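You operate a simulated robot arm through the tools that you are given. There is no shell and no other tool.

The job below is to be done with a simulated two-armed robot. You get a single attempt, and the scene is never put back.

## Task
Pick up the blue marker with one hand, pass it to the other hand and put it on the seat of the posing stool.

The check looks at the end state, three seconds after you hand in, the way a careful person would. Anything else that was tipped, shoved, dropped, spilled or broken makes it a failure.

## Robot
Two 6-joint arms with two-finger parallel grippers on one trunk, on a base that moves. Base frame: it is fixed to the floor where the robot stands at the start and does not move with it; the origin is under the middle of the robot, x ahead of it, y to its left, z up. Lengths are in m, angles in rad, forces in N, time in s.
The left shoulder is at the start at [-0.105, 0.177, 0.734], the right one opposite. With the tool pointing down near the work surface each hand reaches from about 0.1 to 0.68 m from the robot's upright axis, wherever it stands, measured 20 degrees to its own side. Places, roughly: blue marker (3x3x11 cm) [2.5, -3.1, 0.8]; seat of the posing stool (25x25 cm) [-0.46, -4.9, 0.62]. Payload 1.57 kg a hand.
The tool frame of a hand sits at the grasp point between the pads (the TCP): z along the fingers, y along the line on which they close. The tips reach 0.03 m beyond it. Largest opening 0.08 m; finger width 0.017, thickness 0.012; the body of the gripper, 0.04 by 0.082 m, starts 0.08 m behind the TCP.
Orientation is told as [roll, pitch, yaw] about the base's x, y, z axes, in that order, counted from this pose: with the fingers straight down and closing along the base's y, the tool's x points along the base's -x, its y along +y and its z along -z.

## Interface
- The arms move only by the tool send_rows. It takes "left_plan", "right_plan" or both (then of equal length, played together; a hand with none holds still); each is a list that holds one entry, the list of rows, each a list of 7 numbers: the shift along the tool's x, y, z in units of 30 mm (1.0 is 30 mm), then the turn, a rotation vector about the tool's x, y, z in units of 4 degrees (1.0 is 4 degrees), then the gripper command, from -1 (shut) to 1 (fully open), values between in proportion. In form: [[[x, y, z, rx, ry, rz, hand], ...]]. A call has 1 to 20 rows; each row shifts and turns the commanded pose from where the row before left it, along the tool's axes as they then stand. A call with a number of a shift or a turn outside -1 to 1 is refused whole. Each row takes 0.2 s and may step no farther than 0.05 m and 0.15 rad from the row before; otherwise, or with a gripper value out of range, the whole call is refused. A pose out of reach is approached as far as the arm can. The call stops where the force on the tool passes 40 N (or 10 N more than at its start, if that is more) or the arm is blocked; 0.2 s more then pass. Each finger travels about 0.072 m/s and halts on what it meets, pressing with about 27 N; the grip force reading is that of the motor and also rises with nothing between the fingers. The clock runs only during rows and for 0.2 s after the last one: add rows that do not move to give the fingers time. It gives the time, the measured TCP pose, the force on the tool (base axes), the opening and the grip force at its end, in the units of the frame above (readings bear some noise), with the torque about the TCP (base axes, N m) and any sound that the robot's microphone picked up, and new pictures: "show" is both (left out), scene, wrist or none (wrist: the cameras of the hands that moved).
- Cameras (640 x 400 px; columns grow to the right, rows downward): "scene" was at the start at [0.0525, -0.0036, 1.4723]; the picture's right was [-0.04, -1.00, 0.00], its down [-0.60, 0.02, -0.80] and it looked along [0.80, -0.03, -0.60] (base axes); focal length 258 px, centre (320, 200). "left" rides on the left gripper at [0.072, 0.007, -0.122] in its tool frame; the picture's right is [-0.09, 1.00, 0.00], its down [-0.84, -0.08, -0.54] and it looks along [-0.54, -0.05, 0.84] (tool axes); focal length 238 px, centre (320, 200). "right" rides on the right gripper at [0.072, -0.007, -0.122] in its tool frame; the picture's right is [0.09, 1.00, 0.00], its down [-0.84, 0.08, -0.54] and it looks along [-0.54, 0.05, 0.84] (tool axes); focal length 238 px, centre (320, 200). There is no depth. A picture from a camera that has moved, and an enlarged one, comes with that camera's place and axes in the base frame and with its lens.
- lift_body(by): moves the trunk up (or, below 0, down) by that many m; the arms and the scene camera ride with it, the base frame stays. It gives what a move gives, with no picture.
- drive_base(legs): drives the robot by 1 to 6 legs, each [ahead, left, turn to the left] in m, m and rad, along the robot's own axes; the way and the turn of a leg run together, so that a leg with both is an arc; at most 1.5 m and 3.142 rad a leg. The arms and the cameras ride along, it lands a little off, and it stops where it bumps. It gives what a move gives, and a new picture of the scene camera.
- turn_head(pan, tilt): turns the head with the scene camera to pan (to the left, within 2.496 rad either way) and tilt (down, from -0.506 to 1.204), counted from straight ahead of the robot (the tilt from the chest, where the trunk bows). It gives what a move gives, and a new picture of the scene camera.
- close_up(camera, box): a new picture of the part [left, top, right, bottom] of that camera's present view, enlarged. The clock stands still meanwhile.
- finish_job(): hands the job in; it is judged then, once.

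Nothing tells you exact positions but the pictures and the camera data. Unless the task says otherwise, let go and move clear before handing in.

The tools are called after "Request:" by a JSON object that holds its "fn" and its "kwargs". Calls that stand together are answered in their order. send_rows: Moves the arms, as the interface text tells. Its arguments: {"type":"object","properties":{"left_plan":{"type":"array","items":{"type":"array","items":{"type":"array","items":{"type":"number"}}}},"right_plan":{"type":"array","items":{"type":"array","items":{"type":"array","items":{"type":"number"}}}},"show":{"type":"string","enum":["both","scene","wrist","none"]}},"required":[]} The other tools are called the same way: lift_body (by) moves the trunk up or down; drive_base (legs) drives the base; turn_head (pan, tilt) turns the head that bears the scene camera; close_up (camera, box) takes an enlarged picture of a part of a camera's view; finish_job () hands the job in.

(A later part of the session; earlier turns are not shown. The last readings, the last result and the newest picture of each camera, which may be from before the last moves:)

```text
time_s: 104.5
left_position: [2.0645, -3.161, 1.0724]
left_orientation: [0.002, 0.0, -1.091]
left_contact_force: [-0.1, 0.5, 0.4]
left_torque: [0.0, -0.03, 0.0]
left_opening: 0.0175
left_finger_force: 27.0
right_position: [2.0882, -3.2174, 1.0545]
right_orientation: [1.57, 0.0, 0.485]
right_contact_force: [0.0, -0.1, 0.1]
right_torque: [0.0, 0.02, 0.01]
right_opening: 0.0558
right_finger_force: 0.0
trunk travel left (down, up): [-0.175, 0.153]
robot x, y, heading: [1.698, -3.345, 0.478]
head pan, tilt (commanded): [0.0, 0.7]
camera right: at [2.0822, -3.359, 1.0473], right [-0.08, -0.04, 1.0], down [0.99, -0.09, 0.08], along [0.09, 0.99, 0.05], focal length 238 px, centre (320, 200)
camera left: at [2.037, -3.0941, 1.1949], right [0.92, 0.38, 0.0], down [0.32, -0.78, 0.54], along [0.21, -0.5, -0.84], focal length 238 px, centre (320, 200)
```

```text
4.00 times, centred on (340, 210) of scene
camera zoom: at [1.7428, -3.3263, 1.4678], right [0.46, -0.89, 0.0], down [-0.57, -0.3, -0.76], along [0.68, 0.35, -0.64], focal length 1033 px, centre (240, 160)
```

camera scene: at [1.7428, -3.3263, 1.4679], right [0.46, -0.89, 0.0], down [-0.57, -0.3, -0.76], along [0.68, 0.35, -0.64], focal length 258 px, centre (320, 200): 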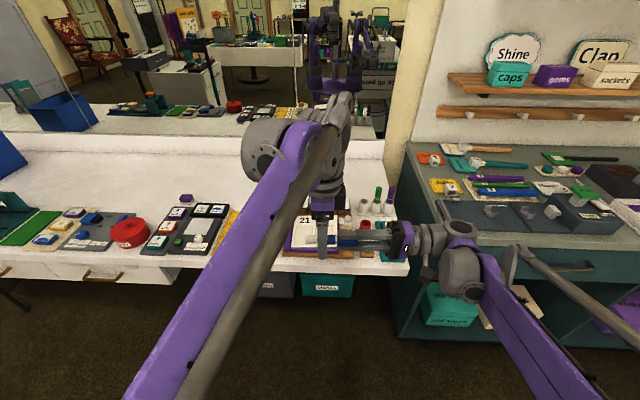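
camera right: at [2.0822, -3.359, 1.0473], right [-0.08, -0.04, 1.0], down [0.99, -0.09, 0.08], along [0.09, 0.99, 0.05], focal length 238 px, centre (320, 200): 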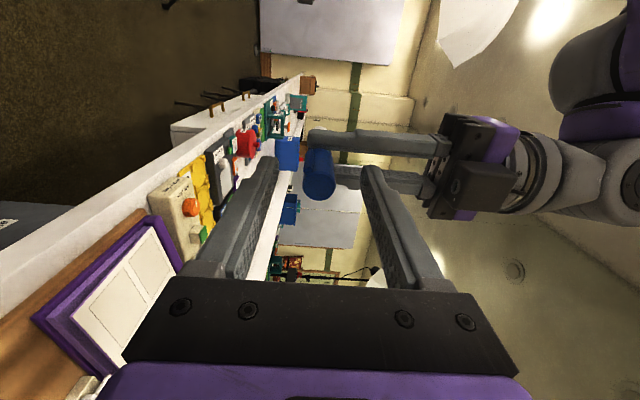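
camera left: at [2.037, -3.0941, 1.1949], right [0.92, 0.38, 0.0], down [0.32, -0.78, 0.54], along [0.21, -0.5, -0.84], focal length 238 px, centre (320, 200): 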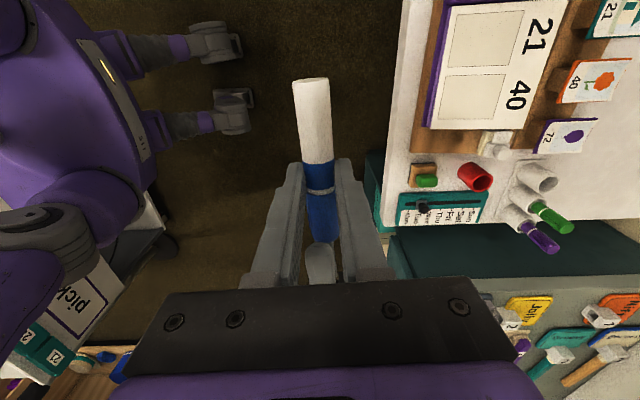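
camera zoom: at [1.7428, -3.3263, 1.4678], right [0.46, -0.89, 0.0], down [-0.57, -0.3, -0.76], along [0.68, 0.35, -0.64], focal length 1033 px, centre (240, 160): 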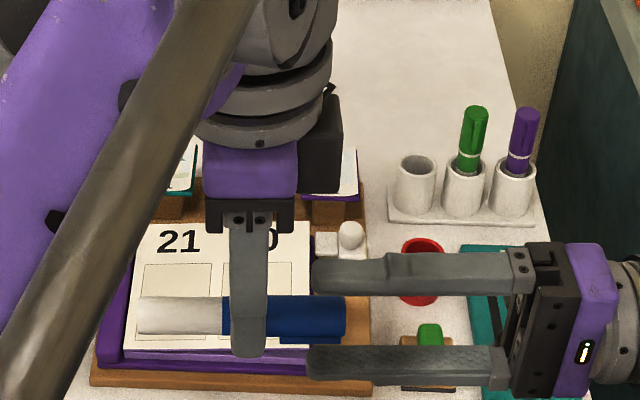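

The left hand now holds the marker near its middle (it slid about 2 cm along its axis), and the right hand is free. I withdraw the right hand straight to the right.

Request:
{"fn": "send_rows", "kwargs": {"right_plan": [[[0, 0, -0.6, 0, 0, 0, 0.4], [0, 0, -0.9, 0, 0, 0, 0.4], [0, 0, -0.9, 0, 0, 0, 0.4], [0, 0, -0.9, 0, 0, 0, 0.4], [0, 0, -0.9, 0, 0, 0, 0.4], [0, 0, 0, 0, 0, 0, 0.4]]], "left_plan": [[[0, 0, 0, 0, 0, 0, -1], [0, 0, 0, 0, 0, 0, -1], [0, 0, 0, 0, 0, 0, -1], [0, 0, 0, 0, 0, 0, -1], [0, 0, 0, 0, 0, 0, -1], [0, 0, 0, 0, 0, 0, -1]]], "show": "both"}}

Request:
{"fn": "close_up", "kwargs": {"camera": "scene", "box": [260, 160, 420, 260]}}

Request:
{"fn": "close_up", "kwargs": {"camera": "right", "box": [220, 80, 420, 260]}}

```text
time_s: 105.9
left_position: [2.0633, -3.1614, 1.0732]
left_orientation: [0.0, 0.0, -1.089]
left_contact_force: [0.5, -0.9, 0.3]
left_torque: [0.04, 0.0, -0.04]
left_opening: 0.0178
left_finger_force: 26.3
right_position: [2.1419, -3.3068, 1.054]
right_orientation: [1.569, -0.001, 0.478]
right_contact_force: [-0.2, -0.2, 0.0]
right_torque: [0.02, 0.01, 0.02]
right_opening: 0.0558
right_finger_force: 0.0
right hand out of reach, approached as far as the arm can: row 5
trunk travel left (down, up): [-0.175, 0.153]
robot x, y, heading: [1.6986, -3.3462, 0.483]
head pan, tilt (commanded): [0.0, 0.7]
camera scene: at [1.7427, -3.3264, 1.4679], right [0.46, -0.89, 0.0], down [-0.57, -0.3, -0.77], along [0.68, 0.35, -0.64], focal length 258 px, centre (320, 200)
camera right: at [2.1353, -3.448, 1.0471], right [-0.08, -0.04, 1.0], down [0.99, -0.1, 0.08], along [0.09, 0.99, 0.05], focal length 238 px, centre (320, 200)
camera left: at [2.0369, -3.0942, 1.1949], right [0.92, 0.38, 0.0], down [0.32, -0.78, 0.54], along [0.21, -0.5, -0.84], focal length 238 px, centre (320, 200)
```

scene: 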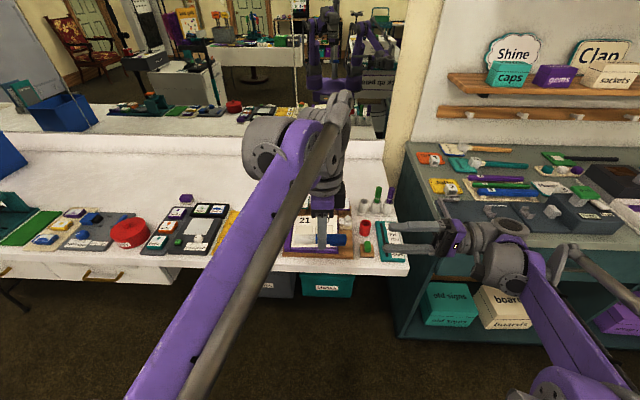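
right: 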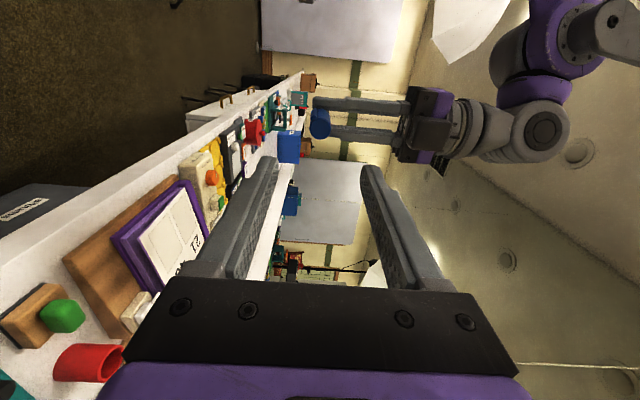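
left: 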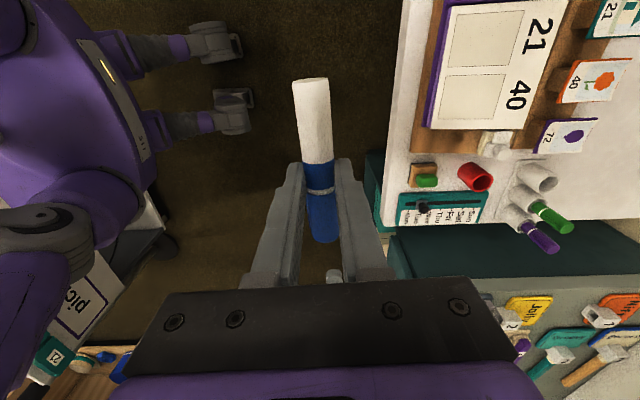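

```text
4.00 times, centred on (340, 210) of scene
camera zoom: at [1.7427, -3.3264, 1.4679], right [0.46, -0.89, 0.0], down [-0.57, -0.3, -0.77], along [0.68, 0.35, -0.64], focal length 1033 px, centre (240, 160)
```

zoom: 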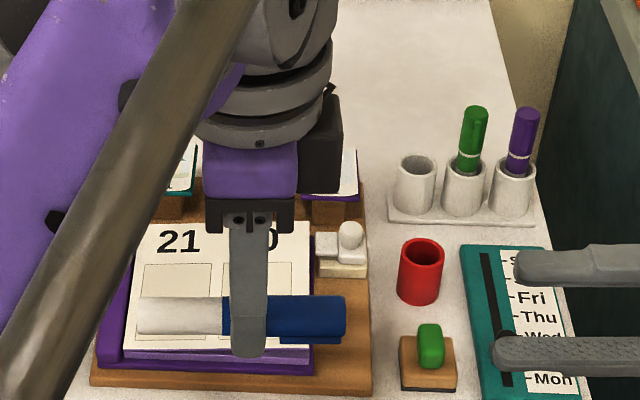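

```text
2.22 times, centred on (320, 170) of right
camera zoom: at [2.1353, -3.448, 1.0471], right [-0.08, -0.04, 1.0], down [0.99, -0.1, 0.08], along [0.09, 0.99, 0.05], focal length 530 px, centre (320, 267)
```

zoom: 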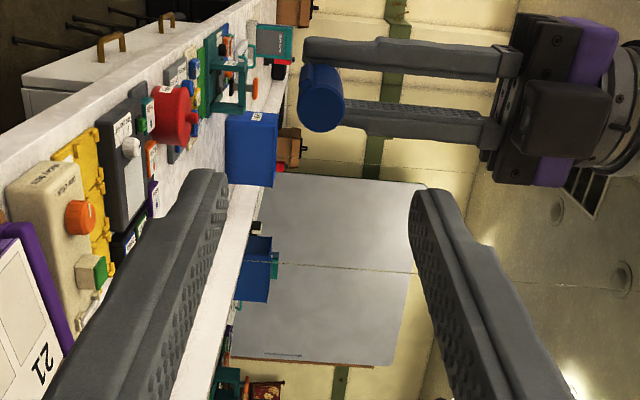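

The hand-over succeeded: the marker is firmly in the left hand near its middle. I now fold the right hand back to pointing down and shift the left hand slightly left for travel.

Request:
{"fn": "send_rows", "kwargs": {"right_plan": [[[0, 0, 0.3, 0.9, 0, 0, 0.4], [0, 0, 0, 0.9, 0, 0, 0.4], [0, 0, 0, 0.9, 0, 0, 0.4], [0, 0, 0, 0.9, 0, 0, 0.4], [0, 0, 0, 0.9, 0, 0, 0.4], [0, 0, 0, 0.9, 0, 0, 0.4], [0, 0, 0, 0.9, 0, 0, 0.4], [0, 0, 0, 0.9, 0, 0, 0.4], [0, 0, 0, 0.9, 0, 0, 0.4], [0, 0, 0, 0.9, 0, 0, 0.4], [0, 0, 0, 0.9, 0, 0, 0.4], [0, 0, 0, 0.9, 0, 0, 0.4], [0, 0, 0, 0.9, 0, 0, 0.4], [0, 0, 0, 0.9, 0, 0, 0.4], [0, 0, 0, 0.9, 0, 0, 0.4], [0, 0, 0, 0.9, 0, 0, 0.4], [0, 0, 0, 0.9, 0, 0, 0.4], [0, 0, 0, 0.9, 0, 0, 0.4], [0, 0, 0, 0.9, 0, 0, 0.4], [0, 0, 0, 0.9, 0, 0, 0.4]]], "left_plan": [[[0.33, 0, 0, 0, 0, 0, -1], [0.33, 0, 0, 0, 0, 0, -1], [0.33, 0, 0, 0, 0, 0, -1], [0.33, 0, 0, 0, 0, 0, -1], [0.33, 0, 0, 0, 0, 0, -1], [0.33, 0, 0, 0, 0, 0, -1], [0.33, 0, 0, 0, 0, 0, -1], [0.33, 0, 0, 0, 0, 0, -1], [0.33, 0, 0, 0, 0, 0, -1], [0.33, 0, 0, 0, 0, 0, -1], [0, 0, 0, 0, 0, 0, -1], [0, 0, 0, 0, 0, 0, -1], [0, 0, 0, 0, 0, 0, -1], [0, 0, 0, 0, 0, 0, -1], [0, 0, 0, 0, 0, 0, -1], [0, 0, 0, 0, 0, 0, -1], [0, 0, 0, 0, 0, 0, -1], [0, 0, 0, 0, 0, 0, -1], [0, 0, 0, 0, 0, 0, -1], [0, 0, 0, 0, 0, 0, -1]]], "show": "scene"}}

Request:
{"fn": "send_rows", "kwargs": {"right_plan": [[[0.2, 0, -0.5, 0.9, 0, 0, 0.4], [0.2, 0, -0.5, 0.9, 0, 0, 0.4], [0.1, 0, -0.5, 0.9, 0, 0, 0.4], [0, 0, -0.5, 0.9, 0, 0, 0.4], [0, 0, 0, 0.9, 0, 0, 0.4], [0, 0, 0, 0, 0, 0, 0.4]]], "left_plan": [[[0, 0, 0, 0, 0, 0, -1], [0, 0, 0, 0, 0, 0, -1], [0, 0, 0, 0, 0, 0, -1], [0, 0, 0, 0, 0, 0, -1], [0, 0, 0, 0, 0, 0, -1], [0, 0, 0, 0, 0, 0, -1]]], "show": "both"}}

```text
time_s: 110.1
left_position: [2.0183, -3.0735, 1.0718]
left_orientation: [0.002, 0.0, -1.089]
left_contact_force: [0.5, 0.0, -0.3]
left_torque: [0.0, 0.0, -0.01]
left_opening: 0.0179
left_finger_force: 27.3
right_position: [2.1372, -3.3021, 1.053]
right_orientation: [0.312, 0.001, 0.481]
right_contact_force: [0.7, 0.4, -0.2]
right_torque: [0.02, 0.0, 0.01]
right_opening: 0.0559
right_finger_force: 0.1
trunk travel left (down, up): [-0.175, 0.153]
robot x, y, heading: [1.6953, -3.3468, 0.485]
head pan, tilt (commanded): [0.0, 0.7]
camera scene: at [1.7427, -3.3261, 1.4678], right [0.46, -0.89, 0.0], down [-0.57, -0.3, -0.76], along [0.68, 0.35, -0.64], focal length 258 px, centre (320, 200)
```

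scene: 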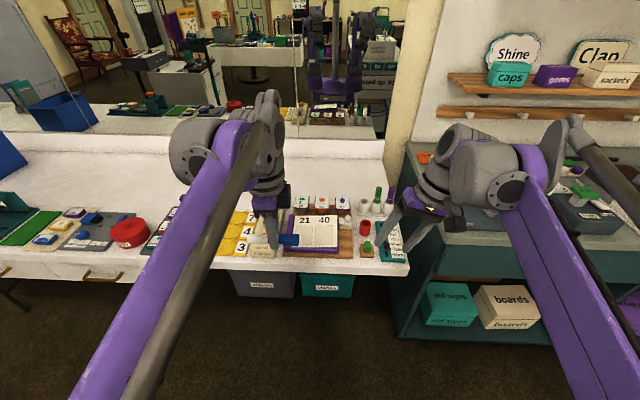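

```text
time_s: 111.5
left_position: [2.0196, -3.0739, 1.0713]
left_orientation: [-0.001, 0.001, -1.09]
left_contact_force: [-0.3, -0.2, -0.7]
left_torque: [0.01, -0.01, -0.01]
left_opening: 0.0178
left_finger_force: 27.1
right_position: [2.1301, -3.3199, 1.1123]
right_orientation: [-0.001, -0.002, 0.484]
right_contact_force: [0.0, -0.3, 0.9]
right_torque: [0.01, -0.01, -0.01]
right_opening: 0.056
right_finger_force: 0.1
trunk travel left (down, up): [-0.175, 0.153]
robot x, y, heading: [1.6899, -3.3512, 0.483]
head pan, tilt (commanded): [0.0, 0.7]
camera scene: at [1.7429, -3.3264, 1.4678], right [0.46, -0.89, 0.0], down [-0.57, -0.3, -0.76], along [0.68, 0.35, -0.64], focal length 258 px, centre (320, 200)
camera right: at [2.07, -3.3594, 1.2348], right [-0.54, 0.84, 0.0], down [0.7, 0.46, 0.54], along [0.46, 0.29, -0.84], focal length 238 px, centre (320, 200)
camera left: at [1.9916, -3.0065, 1.1942], right [0.92, 0.38, 0.0], down [0.32, -0.78, 0.54], along [0.21, -0.5, -0.84], focal length 238 px, centre (320, 200)
```

scene: 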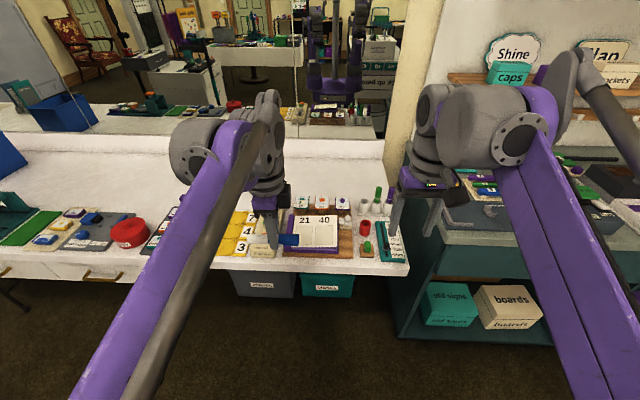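
right: 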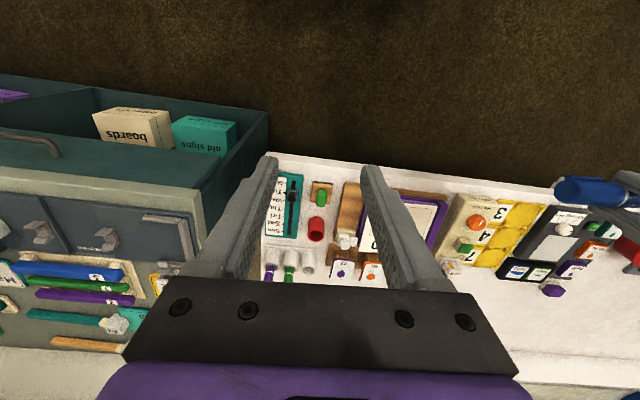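
left: 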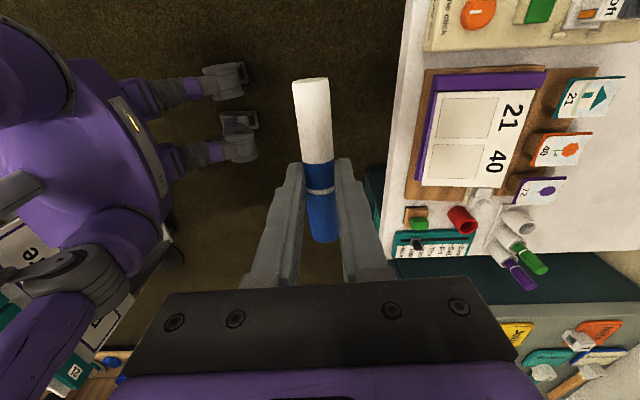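

Both hands are in travel pose with the marker securely in the left. I strafe left away from the cart, then back out from the counter along the way I came.

Request:
{"fn": "drive_base", "kwargs": {"legs": [[0, 0.5, 0], [-1.2, 0, 0]]}}

Request:
{"fn": "turn_head", "kwargs": {"pan": -2.0, "tilt": 0.9}}

Request:
{"fn": "turn_head", "kwargs": {"pan": 2.4, "tilt": 0.6}}

Request:
{"fn": "turn_head", "kwargs": {"pan": -2.49, "tilt": 0.6}}

```text
time_s: 122.0
left_position: [0.7265, -3.1978, 1.0724]
left_orientation: [0.001, -0.001, -1.076]
left_contact_force: [0.2, -1.1, -0.4]
left_torque: [-0.03, -0.03, 0.0]
left_opening: 0.0179
left_finger_force: 27.4
right_position: [0.8405, -3.4439, 1.1129]
right_orientation: [-0.001, -0.001, 0.498]
right_contact_force: [0.6, 0.3, 0.4]
right_torque: [-0.02, 0.0, 0.01]
right_opening: 0.0561
right_finger_force: 0.1
trunk travel left (down, up): [-0.175, 0.153]
robot x, y, heading: [0.4071, -3.4801, 0.494]
head pan, tilt (commanded): [0.0, 0.7]
camera scene: at [0.4542, -3.4552, 1.4678], right [0.48, -0.88, 0.0], down [-0.57, -0.31, -0.77], along [0.67, 0.36, -0.64], focal length 258 px, centre (320, 200)
```

scene: 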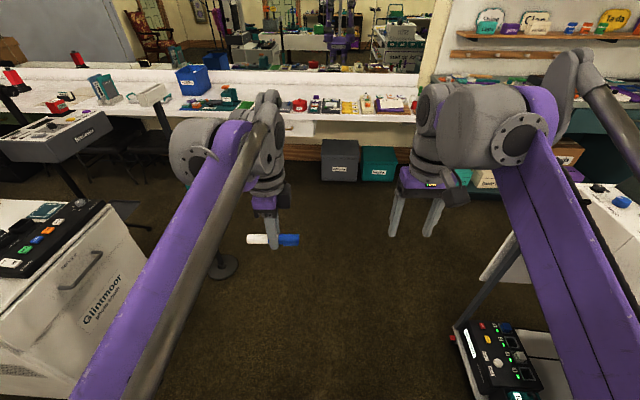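

```text
time_s: 124.0
left_position: [0.7268, -3.1994, 1.0711]
left_orientation: [0.0, -0.001, -1.075]
left_contact_force: [0.6, -0.3, 0.2]
left_torque: [0.04, 0.04, 0.03]
left_opening: 0.018
left_finger_force: 27.6
right_position: [0.8415, -3.443, 1.1114]
right_orientation: [-0.001, 0.001, 0.497]
right_contact_force: [-0.3, 1.3, -0.2]
right_torque: [-0.01, -0.02, 0.01]
right_opening: 0.0563
right_finger_force: 0.0
trunk travel left (down, up): [-0.175, 0.153]
robot x, y, heading: [0.4101, -3.4778, 0.498]
head pan, tilt (commanded): [-2.0, 0.901]
camera scene: at [0.3847, -3.5708, 1.4517], right [-1.0, -0.07, 0.0], down [-0.05, 0.78, -0.62], along [0.04, -0.62, -0.78], focal length 258 px, centre (320, 200)
```

scene: 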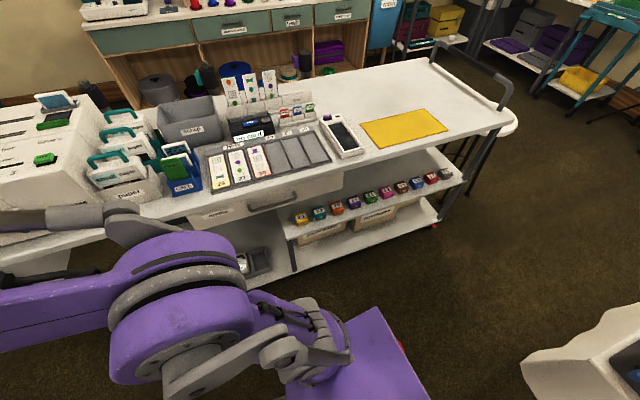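

```text
time_s: 127.5
left_position: [0.7267, -3.1991, 1.0724]
left_orientation: [0.002, 0.001, -1.074]
left_contact_force: [-0.3, 0.2, -0.3]
left_torque: [-0.03, 0.0, 0.0]
left_opening: 0.0178
left_finger_force: 27.4
right_position: [0.8407, -3.4432, 1.1114]
right_orientation: [0.0, 0.0, 0.497]
right_contact_force: [-0.4, 0.0, 1.2]
right_torque: [0.03, 0.0, -0.01]
right_opening: 0.056
right_finger_force: 0.1
trunk travel left (down, up): [-0.175, 0.153]
robot x, y, heading: [0.4111, -3.4788, 0.499]
head pan, tilt (commanded): [2.4, 0.6]
camera scene: at [0.2939, -3.474, 1.4765], right [0.24, 0.97, 0.0], down [0.55, -0.14, -0.83], along [-0.8, 0.2, -0.56], focal length 258 px, centre (320, 200)
```

scene: 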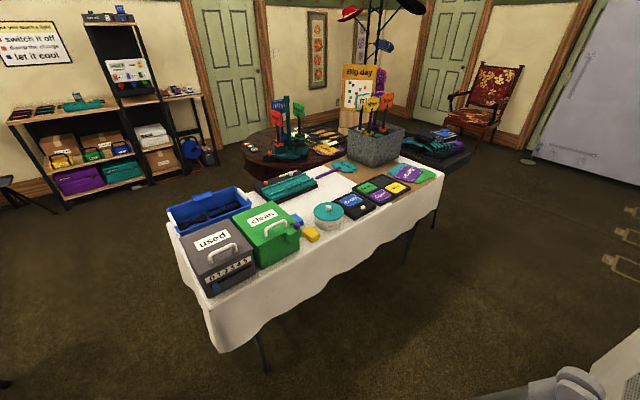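

```text
time_s: 131.4
left_position: [0.7266, -3.1991, 1.0719]
left_orientation: [0.0, 0.0, -1.074]
left_contact_force: [-0.2, 0.3, 0.3]
left_torque: [0.03, -0.01, 0.01]
left_opening: 0.0179
left_finger_force: 27.3
right_position: [0.8415, -3.4445, 1.1126]
right_orientation: [0.0, -0.001, 0.498]
right_contact_force: [-0.4, -0.2, -0.1]
right_torque: [0.01, 0.0, 0.0]
right_opening: 0.0561
right_finger_force: 0.1
trunk travel left (down, up): [-0.175, 0.153]
robot x, y, heading: [0.4083, -3.4765, 0.498]
head pan, tilt (commanded): [-2.491, 0.6]
camera scene: at [0.3433, -3.5761, 1.4765], right [-0.91, 0.41, 0.0], down [0.23, 0.52, -0.83], along [-0.34, -0.75, -0.56], focal length 258 px, centre (320, 200)
```

scene: 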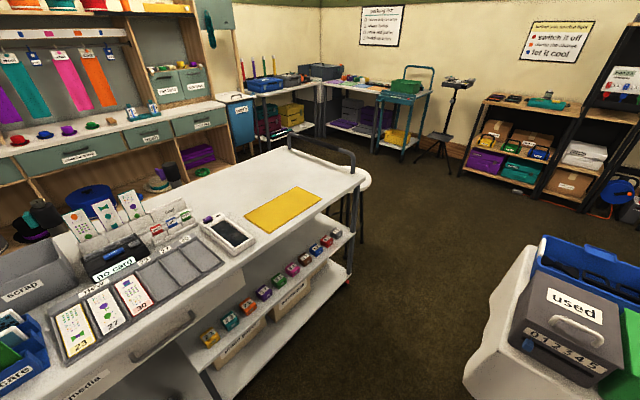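

I'm back at (0.41, -3.48); the marker remains well held. The stool is reachable through the gap between the cloth table's end and the cart, so I turn around on the spot (to the left) to face that gap and inspect it.

Request:
{"fn": "turn_head", "kwargs": {"pan": 0.0, "tilt": 0.7}}

Request:
{"fn": "drive_base", "kwargs": {"legs": [[0, 0, 1.56], [0, 0, 1.565]]}}

Request:
{"fn": "close_up", "kwargs": {"camera": "scene", "box": [0, 0, 640, 400]}}

```text
time_s: 133.6
left_position: [0.726, -3.1989, 1.0728]
left_orientation: [0.001, 0.0, -1.076]
left_contact_force: [0.0, 0.0, -0.3]
left_torque: [-0.01, 0.0, -0.03]
left_opening: 0.0177
left_finger_force: 27.1
right_position: [0.8427, -3.443, 1.1125]
right_orientation: [0.002, 0.0, 0.499]
right_contact_force: [0.0, 0.1, -0.4]
right_torque: [-0.01, 0.02, -0.02]
right_opening: 0.056
right_finger_force: 0.0
trunk travel left (down, up): [-0.175, 0.153]
robot x, y, heading: [0.4107, -3.4783, 0.496]
head pan, tilt (commanded): [0.0, 0.7]
camera scene: at [0.4544, -3.4551, 1.4678], right [0.48, -0.88, 0.0], down [-0.57, -0.31, -0.76], along [0.67, 0.36, -0.64], focal length 258 px, centre (320, 200)
```

scene: 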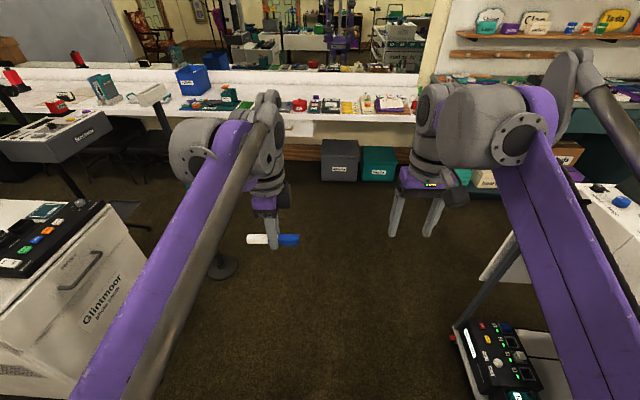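

```text
time_s: 141.7
left_position: [0.0939, -3.7593, 1.0722]
left_orientation: [0.0, 0.001, 2.078]
left_contact_force: [0.0, 1.1, 0.2]
left_torque: [-0.02, 0.0, 0.0]
left_opening: 0.0178
left_finger_force: 26.9
right_position: [-0.0228, -3.517, 1.1126]
right_orientation: [0.001, -0.001, -2.635]
right_contact_force: [0.5, 0.9, 0.9]
right_torque: [0.0, -0.04, -0.02]
right_opening: 0.0561
right_finger_force: 0.1
trunk travel left (down, up): [-0.175, 0.153]
robot x, y, heading: [0.4101, -3.4755, -2.633]
head pan, tilt (commanded): [0.0, 0.7]
camera scene: at [0.3692, -3.5017, 1.4678], right [-0.48, 0.87, 0.0], down [0.56, 0.31, -0.76], along [-0.67, -0.37, -0.64], focal length 258 px, centre (320, 200)
```

scene: 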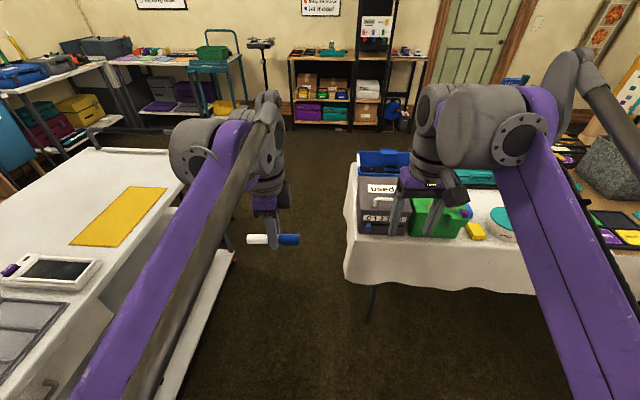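

```text
1.00 times, centred on (320, 200) of scene (not enlarged: the box is as wide or as high as the picture)
camera zoom: at [0.3692, -3.5017, 1.4678], right [-0.48, 0.87, 0.0], down [0.56, 0.31, -0.76], along [-0.67, -0.37, -0.64], focal length 258 px, centre (320, 200)
```

zoom: 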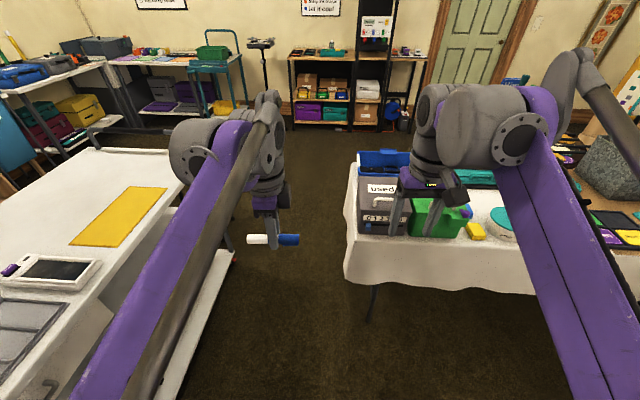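

I see the gap clearly now: cart edge at about s=3.85 and table end at about s=3.18 (along the counter direction), so 0.67 m for a body about 0.5 m wide. I raise the trunk so the shoulders and arms pass above the table top and cart, then line up with the middle of the gap.

Request:
{"fn": "lift_body", "kwargs": {"by": 0.15}}

Request:
{"fn": "drive_base", "kwargs": {"legs": [[0, 0.235, -0.025]]}}

Request:
{"fn": "turn_head", "kwargs": {"pan": 0.0, "tilt": 1.1}}

```text
time_s: 143.4
left_position: [0.0948, -3.7591, 1.2212]
left_orientation: [-0.001, 0.0, 2.076]
left_contact_force: [0.4, 0.3, -0.7]
left_torque: [0.0, 0.03, 0.03]
left_opening: 0.0176
left_finger_force: 27.1
right_position: [-0.0213, -3.5162, 1.263]
right_orientation: [0.001, -0.001, -2.635]
right_contact_force: [0.6, 0.6, -0.2]
right_torque: [-0.02, 0.07, 0.0]
right_opening: 0.0559
right_finger_force: 0.0
trunk travel left (down, up): [-0.325, 0.003]
robot x, y, heading: [0.414, -3.4783, -2.635]
head pan, tilt (commanded): [0.0, 0.7]
```

```text
time_s: 146.2
left_position: [0.2029, -3.9636, 1.2231]
left_orientation: [0.0, 0.001, 2.054]
left_contact_force: [0.0, 0.5, -1.1]
left_torque: [0.01, -0.01, -0.01]
left_opening: 0.0179
left_finger_force: 26.9
right_position: [0.0901, -3.7165, 1.2624]
right_orientation: [0.001, -0.001, -2.659]
right_contact_force: [0.2, -0.3, 0.8]
right_torque: [-0.03, 0.0, -0.03]
right_opening: 0.0558
right_finger_force: 0.1
trunk travel left (down, up): [-0.325, 0.003]
robot x, y, heading: [0.5218, -3.6876, -2.66]
head pan, tilt (commanded): [0.0, 0.7]
camera scene: at [0.4884, -3.7078, 1.6212], right [-0.47, 0.89, 0.0], down [0.57, 0.3, -0.76], along [-0.68, -0.36, -0.64], focal length 258 px, centre (320, 200)
```

scene: 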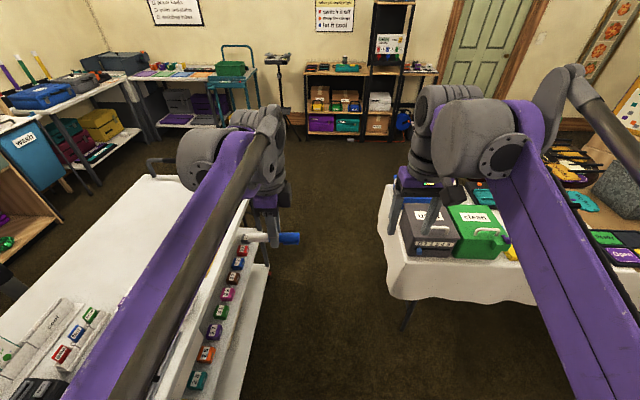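

```text
time_s: 147.0
left_position: [0.2025, -3.9632, 1.2216]
left_orientation: [0.001, 0.0, 2.052]
left_contact_force: [-0.1, 0.2, -0.2]
left_torque: [0.02, 0.01, 0.01]
left_opening: 0.0177
left_finger_force: 26.9
right_position: [0.0912, -3.7179, 1.2629]
right_orientation: [0.0, -0.001, -2.656]
right_contact_force: [-0.7, 0.2, 1.1]
right_torque: [0.02, 0.01, 0.01]
right_opening: 0.0558
right_finger_force: 0.0
trunk travel left (down, up): [-0.325, 0.003]
robot x, y, heading: [0.5238, -3.6868, -2.659]
head pan, tilt (commanded): [0.0, 1.1]
camera scene: at [0.5077, -3.6977, 1.5913], right [-0.47, 0.89, 0.0], down [0.79, 0.41, -0.45], along [-0.4, -0.21, -0.89], focal length 258 px, centre (320, 200)
```

scene: 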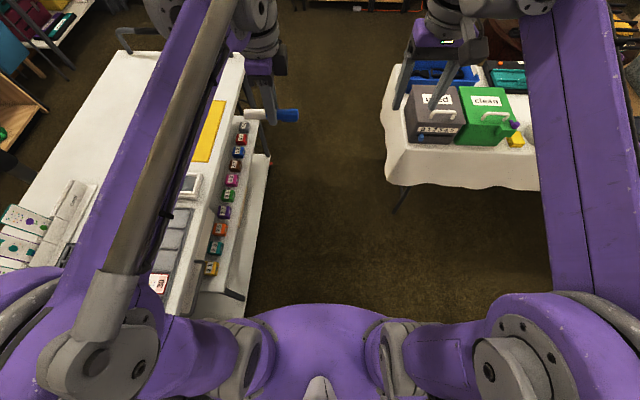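

From above I see the corridor runs slightly rotated to the right of my heading, with the table edge ~0.25 m right and the cart ~0.37 m left of my axis. I advance in small steps, shifting left and turning right a bit to stay in the middle.

Request:
{"fn": "drive_base", "kwargs": {"legs": [[0.4, 0.1, -0.085]]}}

Request:
{"fn": "turn_head", "kwargs": {"pan": 0.0, "tilt": 1.2}}

```text
time_s: 149.6
left_position: [-0.1358, -4.1965, 1.2214]
left_orientation: [0.0, 0.0, 1.97]
left_contact_force: [-0.7, -0.6, -0.3]
left_torque: [0.01, -0.02, 0.02]
left_opening: 0.0178
left_finger_force: 27.1
right_position: [-0.2282, -3.9419, 1.262]
right_orientation: [0.0, 0.001, -2.74]
right_contact_force: [-0.9, 0.9, -1.2]
right_torque: [0.0, 0.02, -0.03]
right_opening: 0.0559
right_finger_force: 0.0
trunk travel left (down, up): [-0.325, 0.003]
robot x, y, heading: [0.2036, -3.9482, -2.742]
head pan, tilt (commanded): [0.0, 1.1]
camera scene: at [0.1903, -3.957, 1.5911], right [-0.39, 0.92, 0.0], down [0.82, 0.35, -0.45], along [-0.42, -0.18, -0.89], focal length 258 px, centre (320, 200)
```

scene: 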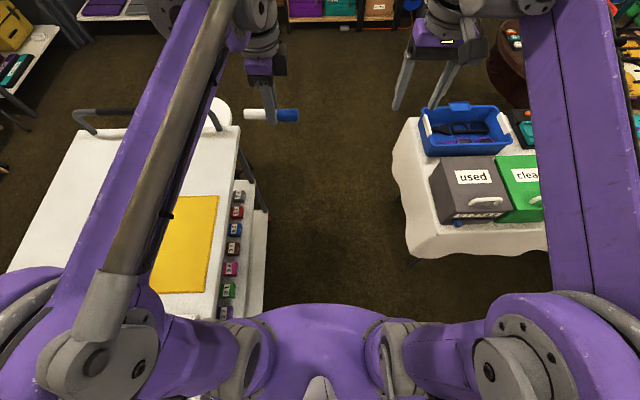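

```text
time_s: 150.2
left_position: [-0.137, -4.196, 1.2224]
left_orientation: [0.0, 0.001, 1.97]
left_contact_force: [0.0, 0.2, -0.4]
left_torque: [-0.01, 0.02, 0.0]
left_opening: 0.0178
left_finger_force: 26.8
right_position: [-0.2278, -3.9413, 1.262]
right_orientation: [-0.001, 0.001, -2.742]
right_contact_force: [-0.3, 0.7, -0.4]
right_torque: [0.0, -0.01, -0.03]
right_opening: 0.0559
right_finger_force: 0.0
trunk travel left (down, up): [-0.325, 0.003]
robot x, y, heading: [0.2051, -3.95, -2.743]
head pan, tilt (commanded): [0.0, 1.201]
camera scene: at [0.1961, -3.9547, 1.5853], right [-0.39, 0.92, 0.0], down [0.86, 0.36, -0.36], along [-0.33, -0.14, -0.93], focal length 258 px, centre (320, 200)
```

scene: 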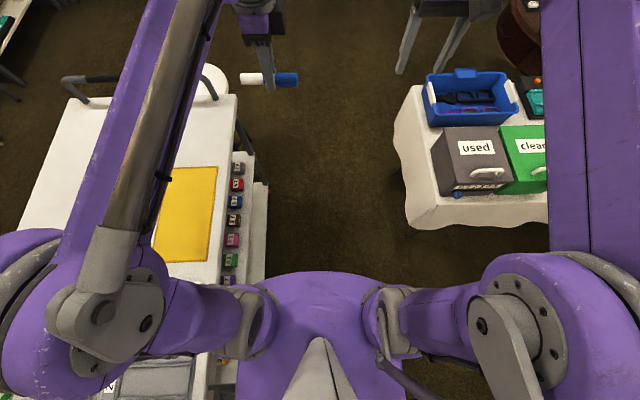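

I'm nearly centred in the gap (about 0.28–0.29 m each side), but the right upper arm will pass over the bins on the table end, so I check their height first.

Request:
{"fn": "turn_head", "kwargs": {"pan": -0.6, "tilt": 0.9}}

Request:
{"fn": "close_up", "kwargs": {"camera": "right", "box": [0, 0, 640, 400]}}

Request:
{"fn": "turn_head", "kwargs": {"pan": 0.6, "tilt": 0.9}}

Request:
{"fn": "close_up", "kwargs": {"camera": "left", "box": [0, 0, 640, 400]}}

```text
time_s: 151.2
left_position: [-0.1376, -4.1959, 1.2229]
left_orientation: [0.001, -0.001, 1.971]
left_contact_force: [-0.7, 0.2, -0.7]
left_torque: [0.03, -0.02, -0.01]
left_opening: 0.0178
left_finger_force: 26.6
right_position: [-0.228, -3.9422, 1.2622]
right_orientation: [0.0, 0.001, -2.74]
right_contact_force: [0.4, 0.4, 1.0]
right_torque: [0.02, -0.02, 0.01]
right_opening: 0.0561
right_finger_force: 0.0
trunk travel left (down, up): [-0.325, 0.003]
robot x, y, heading: [0.2067, -3.9498, -2.743]
head pan, tilt (commanded): [-0.6, 0.901]
camera scene: at [0.1739, -3.9177, 1.6051], right [0.2, 0.98, 0.0], down [0.77, -0.16, -0.62], along [-0.61, 0.12, -0.78], focal length 258 px, centre (320, 200)
```

scene: 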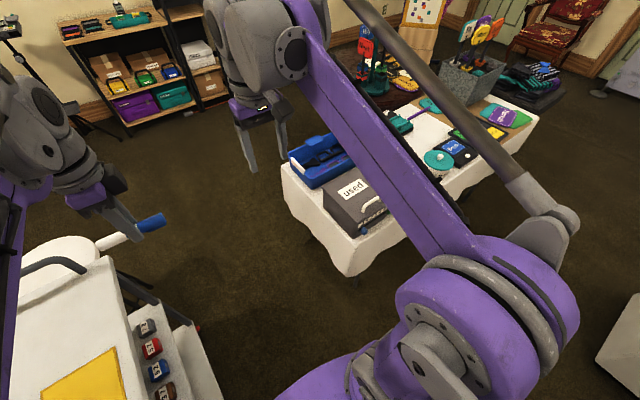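

```text
1.00 times, centred on (320, 200) of right (not enlarged: the box is as wide or as high as the picture)
camera zoom: at [-0.1637, -3.9075, 1.3847], right [0.47, -0.88, 0.0], down [-0.74, -0.4, 0.54], along [-0.48, -0.26, -0.84], focal length 238 px, centre (320, 200)
```

zoom: 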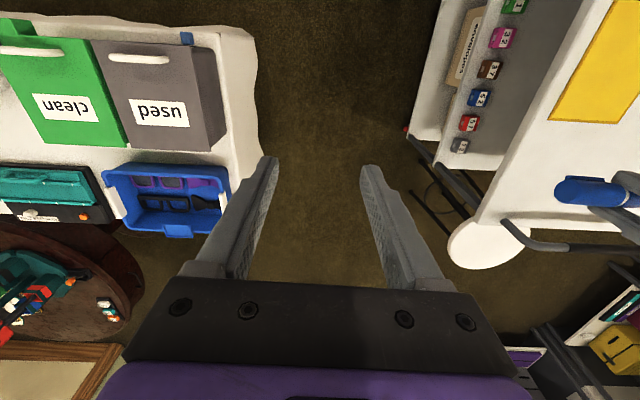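

```text
time_s: 152.6
left_position: [-0.1359, -4.1961, 1.2203]
left_orientation: [0.001, 0.0, 1.97]
left_contact_force: [0.1, -0.2, -0.2]
left_torque: [-0.02, 0.02, 0.02]
left_opening: 0.0178
left_finger_force: 27.5
right_position: [-0.2273, -3.9419, 1.2626]
right_orientation: [0.001, -0.001, -2.743]
right_contact_force: [0.1, -0.5, -0.5]
right_torque: [0.02, -0.01, 0.02]
right_opening: 0.0559
right_finger_force: 0.0
trunk travel left (down, up): [-0.325, 0.003]
robot x, y, heading: [0.2077, -3.9498, -2.741]
head pan, tilt (commanded): [0.6, 0.901]
camera scene: at [0.207, -3.9962, 1.6051], right [-0.84, 0.54, 0.0], down [0.42, 0.66, -0.62], along [-0.34, -0.52, -0.78], focal length 258 px, centre (320, 200)
```

scene: 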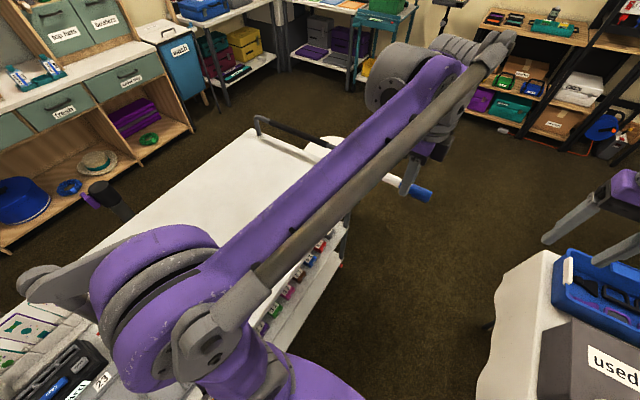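

```text
1.00 times, centred on (320, 200) of left (not enlarged: the box is as wide or as high as the picture)
camera zoom: at [-0.1149, -4.2647, 1.3442], right [-0.95, -0.3, 0.0], down [-0.25, 0.8, 0.54], along [-0.16, 0.52, -0.84], focal length 238 px, centre (320, 200)
```

zoom: 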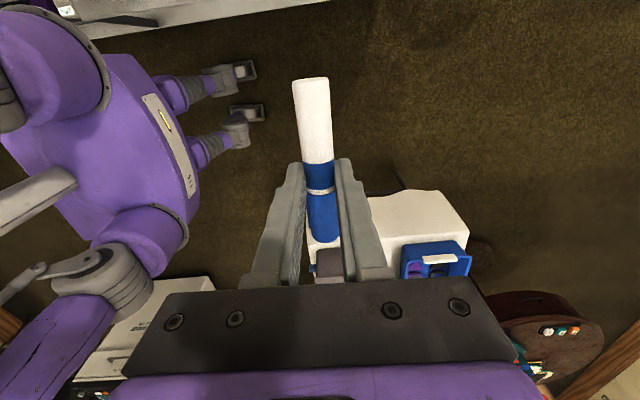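

I zoom on the bins and the stool from the right wrist camera to measure heights.

Request:
{"fn": "close_up", "kwargs": {"camera": "right", "box": [60, 10, 300, 160]}}

Request:
{"fn": "close_up", "kwargs": {"camera": "right", "box": [390, 120, 630, 270]}}

Request:
{"fn": "turn_head", "kwargs": {"pan": -1.2, "tilt": 0.9}}

```text
2.67 times, centred on (180, 85) of right
camera zoom: at [-0.1637, -3.9075, 1.3847], right [0.47, -0.88, 0.0], down [-0.74, -0.4, 0.54], along [-0.48, -0.26, -0.84], focal length 636 px, centre (693, 507)
```

zoom: 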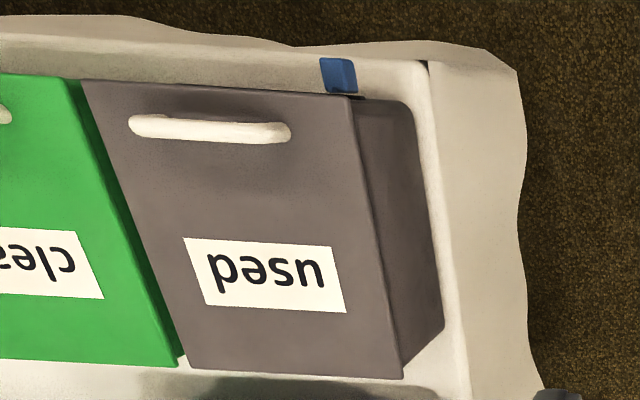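

```text
2.67 times, centred on (510, 195) of right
camera zoom: at [-0.1637, -3.9075, 1.3847], right [0.47, -0.88, 0.0], down [-0.74, -0.4, 0.54], along [-0.48, -0.26, -0.84], focal length 636 px, centre (-187, 213)
```

zoom: 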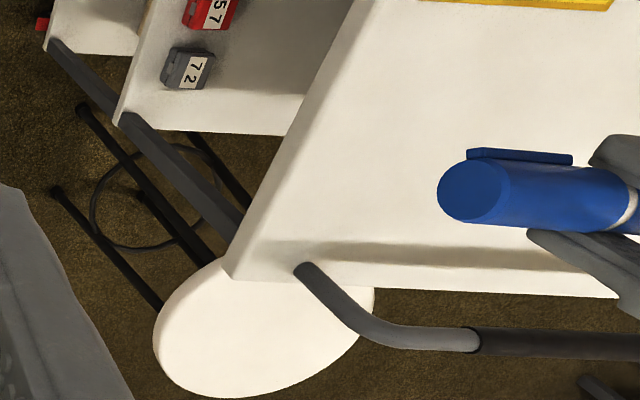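

```text
time_s: 154.4
left_position: [-0.1365, -4.1968, 1.2224]
left_orientation: [0.0, 0.0, 1.971]
left_contact_force: [0.3, -0.2, -0.2]
left_torque: [-0.04, 0.03, 0.02]
left_opening: 0.0179
left_finger_force: 27.3
right_position: [-0.2278, -3.9406, 1.2624]
right_orientation: [0.0, -0.001, -2.742]
right_contact_force: [0.7, 0.4, 0.2]
right_torque: [-0.01, -0.03, -0.03]
right_opening: 0.0559
right_finger_force: 0.1
trunk travel left (down, up): [-0.325, 0.003]
robot x, y, heading: [0.2057, -3.9497, -2.741]
head pan, tilt (commanded): [-1.201, 0.901]
camera scene: at [0.1954, -3.8785, 1.6051], right [0.72, 0.7, 0.0], down [0.55, -0.56, -0.62], along [-0.43, 0.45, -0.78], focal length 258 px, centre (320, 200)
```

scene: 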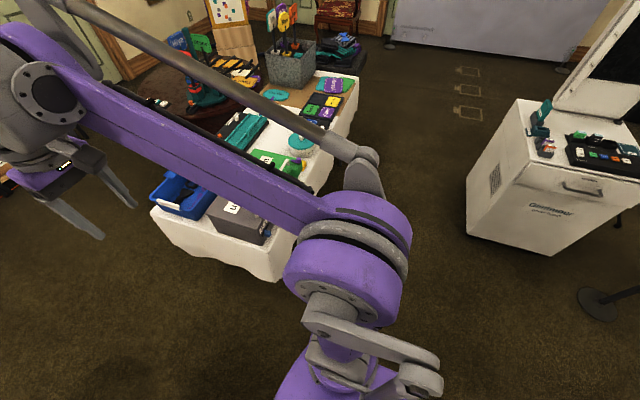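

The wrist view shows the table hem actually 0.38–0.40 m to my right and the cart 0.30 m to my left, and bin tops near z 0.87, below my raised arms. I go forward with a small shift to the right.

Request:
{"fn": "drive_base", "kwargs": {"legs": [[0.5, -0.05, 0.0]]}}

Request:
{"fn": "turn_head", "kwargs": {"pan": 0.0, "tilt": 1.1}}

Request:
{"fn": "close_up", "kwargs": {"camera": "right", "box": [0, 0, 640, 400]}}

```text
time_s: 157.5
left_position: [-0.6358, -4.3476, 1.2217]
left_orientation: [0.0, -0.001, 1.961]
left_contact_force: [0.2, -0.4, -1.3]
left_torque: [-0.04, -0.02, 0.01]
left_opening: 0.0178
left_finger_force: 26.9
right_position: [-0.7251, -4.0916, 1.2622]
right_orientation: [-0.001, 0.0, -2.751]
right_contact_force: [0.2, -0.2, 0.0]
right_torque: [0.0, -0.03, 0.01]
right_opening: 0.0561
right_finger_force: 0.0
trunk travel left (down, up): [-0.325, 0.003]
robot x, y, heading: [-0.2925, -4.1048, -2.748]
head pan, tilt (commanded): [-1.201, 0.901]
camera scene: at [-0.3015, -4.0319, 1.6049], right [0.72, 0.69, 0.0], down [0.54, -0.57, -0.62], along [-0.43, 0.45, -0.78], focal length 258 px, centre (320, 200)
```

scene: 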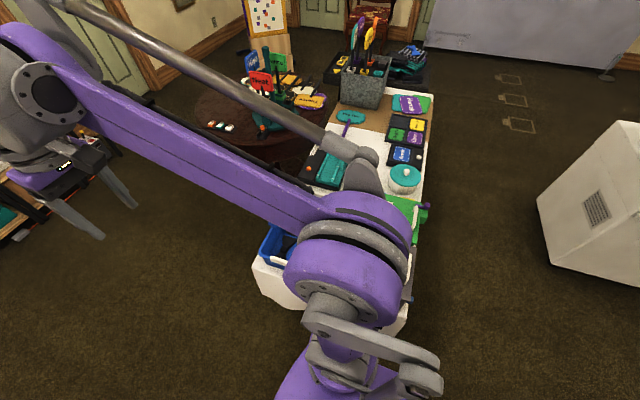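

```text
time_s: 158.9
left_position: [-0.6367, -4.3453, 1.223]
left_orientation: [0.001, 0.0, 1.963]
left_contact_force: [-0.2, -0.1, -0.7]
left_torque: [0.01, -0.01, 0.04]
left_opening: 0.0176
left_finger_force: 26.8
right_position: [-0.7267, -4.0921, 1.2624]
right_orientation: [0.0, 0.001, -2.751]
right_contact_force: [0.0, 0.0, -0.3]
right_torque: [0.04, 0.02, 0.0]
right_opening: 0.0559
right_finger_force: 0.1
trunk travel left (down, up): [-0.325, 0.003]
robot x, y, heading: [-0.2914, -4.0992, -2.755]
head pan, tilt (commanded): [0.0, 1.1]
camera scene: at [-0.3083, -4.1108, 1.5913], right [-0.38, 0.93, 0.0], down [0.82, 0.34, -0.45], along [-0.42, -0.17, -0.89], focal length 258 px, centre (320, 200)
```

scene: 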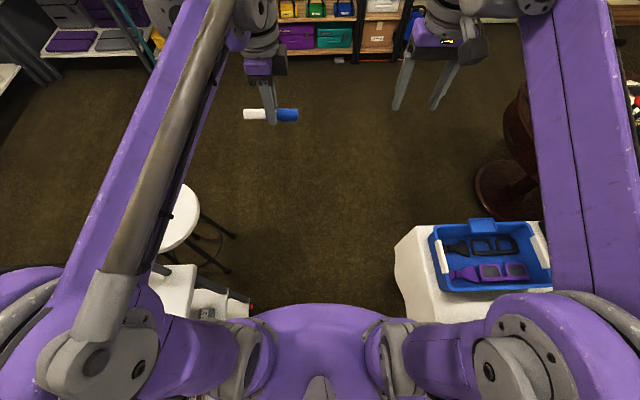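

```text
1.00 times, centred on (320, 200) of right (not enlarged: the box is as wide or as high as the picture)
camera zoom: at [-0.6612, -4.058, 1.3848], right [0.46, -0.89, 0.0], down [-0.74, -0.39, 0.54], along [-0.48, -0.25, -0.84], focal length 238 px, centre (320, 200)
```

zoom: 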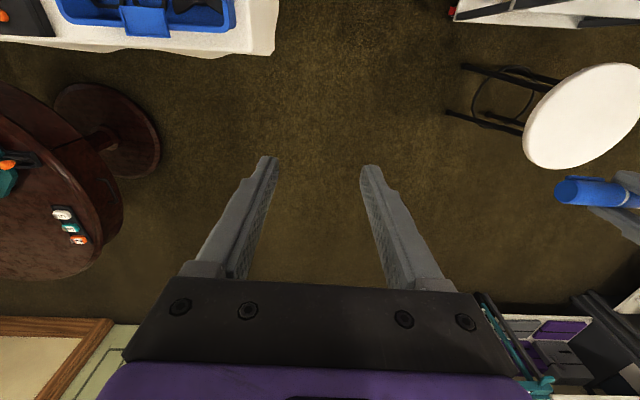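

I'm through the narrowest part; the stool is ahead-left of me. Before going on I check the clearance between my left arm and the cart's handle.

Request:
{"fn": "turn_head", "kwargs": {"pan": 1.0, "tilt": 1.0}}

Request:
{"fn": "turn_head", "kwargs": {"pan": 1.6, "tilt": 0.9}}

Request:
{"fn": "close_up", "kwargs": {"camera": "left", "box": [0, 0, 640, 400]}}

```text
time_s: 160.2
left_position: [-0.636, -4.3477, 1.2223]
left_orientation: [0.001, 0.001, 1.962]
left_contact_force: [0.1, -0.3, 0.7]
left_torque: [-0.01, -0.01, 0.01]
left_opening: 0.0181
left_finger_force: 26.9
right_position: [-0.7248, -4.0919, 1.2617]
right_orientation: [-0.002, 0.001, -2.753]
right_contact_force: [-0.2, -0.4, 0.3]
right_torque: [0.0, -0.01, 0.01]
right_opening: 0.0558
right_finger_force: 0.0
trunk travel left (down, up): [-0.325, 0.003]
robot x, y, heading: [-0.2915, -4.1048, -2.752]
head pan, tilt (commanded): [1.0, 1.0]
camera scene: at [-0.2625, -4.1553, 1.5979], right [-0.98, 0.18, 0.0], down [0.15, 0.83, -0.54], along [-0.1, -0.53, -0.84], focal length 258 px, centre (320, 200)
```

scene: 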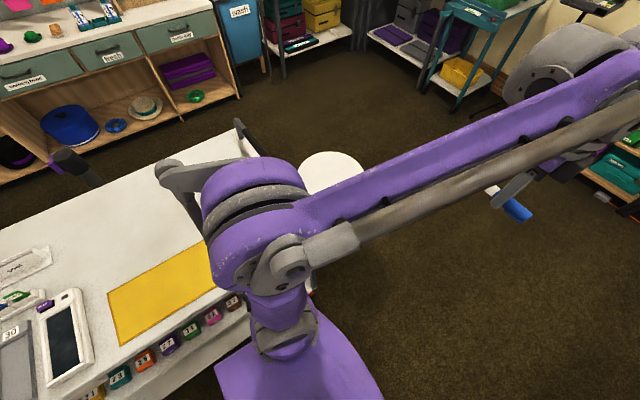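

```text
time_s: 161.2
left_position: [-0.6377, -4.3473, 1.2223]
left_orientation: [0.001, 0.0, 1.962]
left_contact_force: [0.0, 0.0, -0.8]
left_torque: [0.0, 0.02, 0.02]
left_opening: 0.0179
left_finger_force: 27.5
right_position: [-0.7257, -4.0923, 1.2624]
right_orientation: [0.0, -0.001, -2.75]
right_contact_force: [-0.1, -0.5, -0.2]
right_torque: [-0.01, -0.02, -0.01]
right_opening: 0.056
right_finger_force: 0.2
trunk travel left (down, up): [-0.325, 0.003]
robot x, y, heading: [-0.2969, -4.1053, -2.747]
head pan, tilt (commanded): [1.6, 0.901]
camera scene: at [-0.2192, -4.1558, 1.6051], right [-0.91, -0.41, 0.0], down [-0.32, 0.72, -0.62], along [0.25, -0.57, -0.78], focal length 258 px, centre (320, 200)
```

scene: 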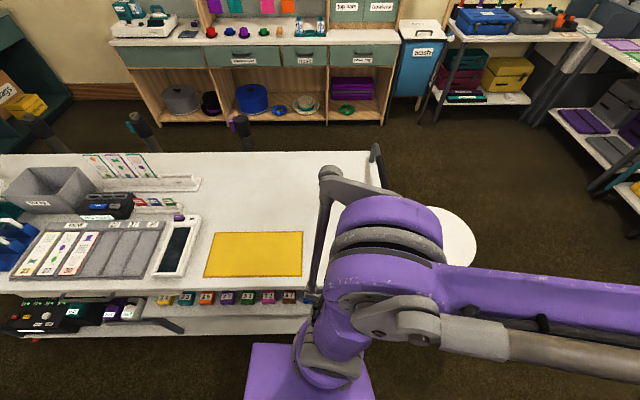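

```text
1.00 times, centred on (320, 200) of left (not enlarged: the box is as wide or as high as the picture)
camera zoom: at [-0.6155, -4.4156, 1.3442], right [-0.96, -0.29, 0.0], down [-0.25, 0.8, 0.54], along [-0.16, 0.52, -0.84], focal length 238 px, centre (320, 200)
```

zoom: 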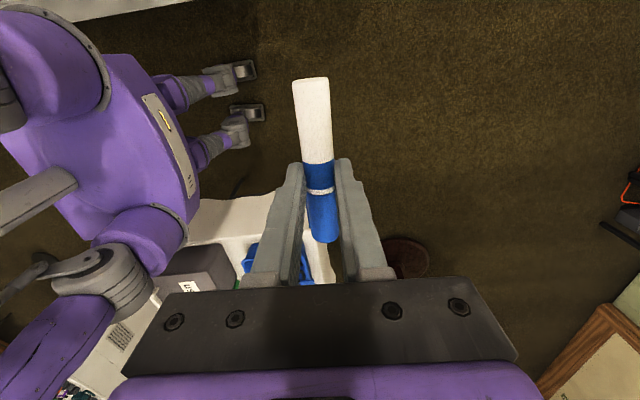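

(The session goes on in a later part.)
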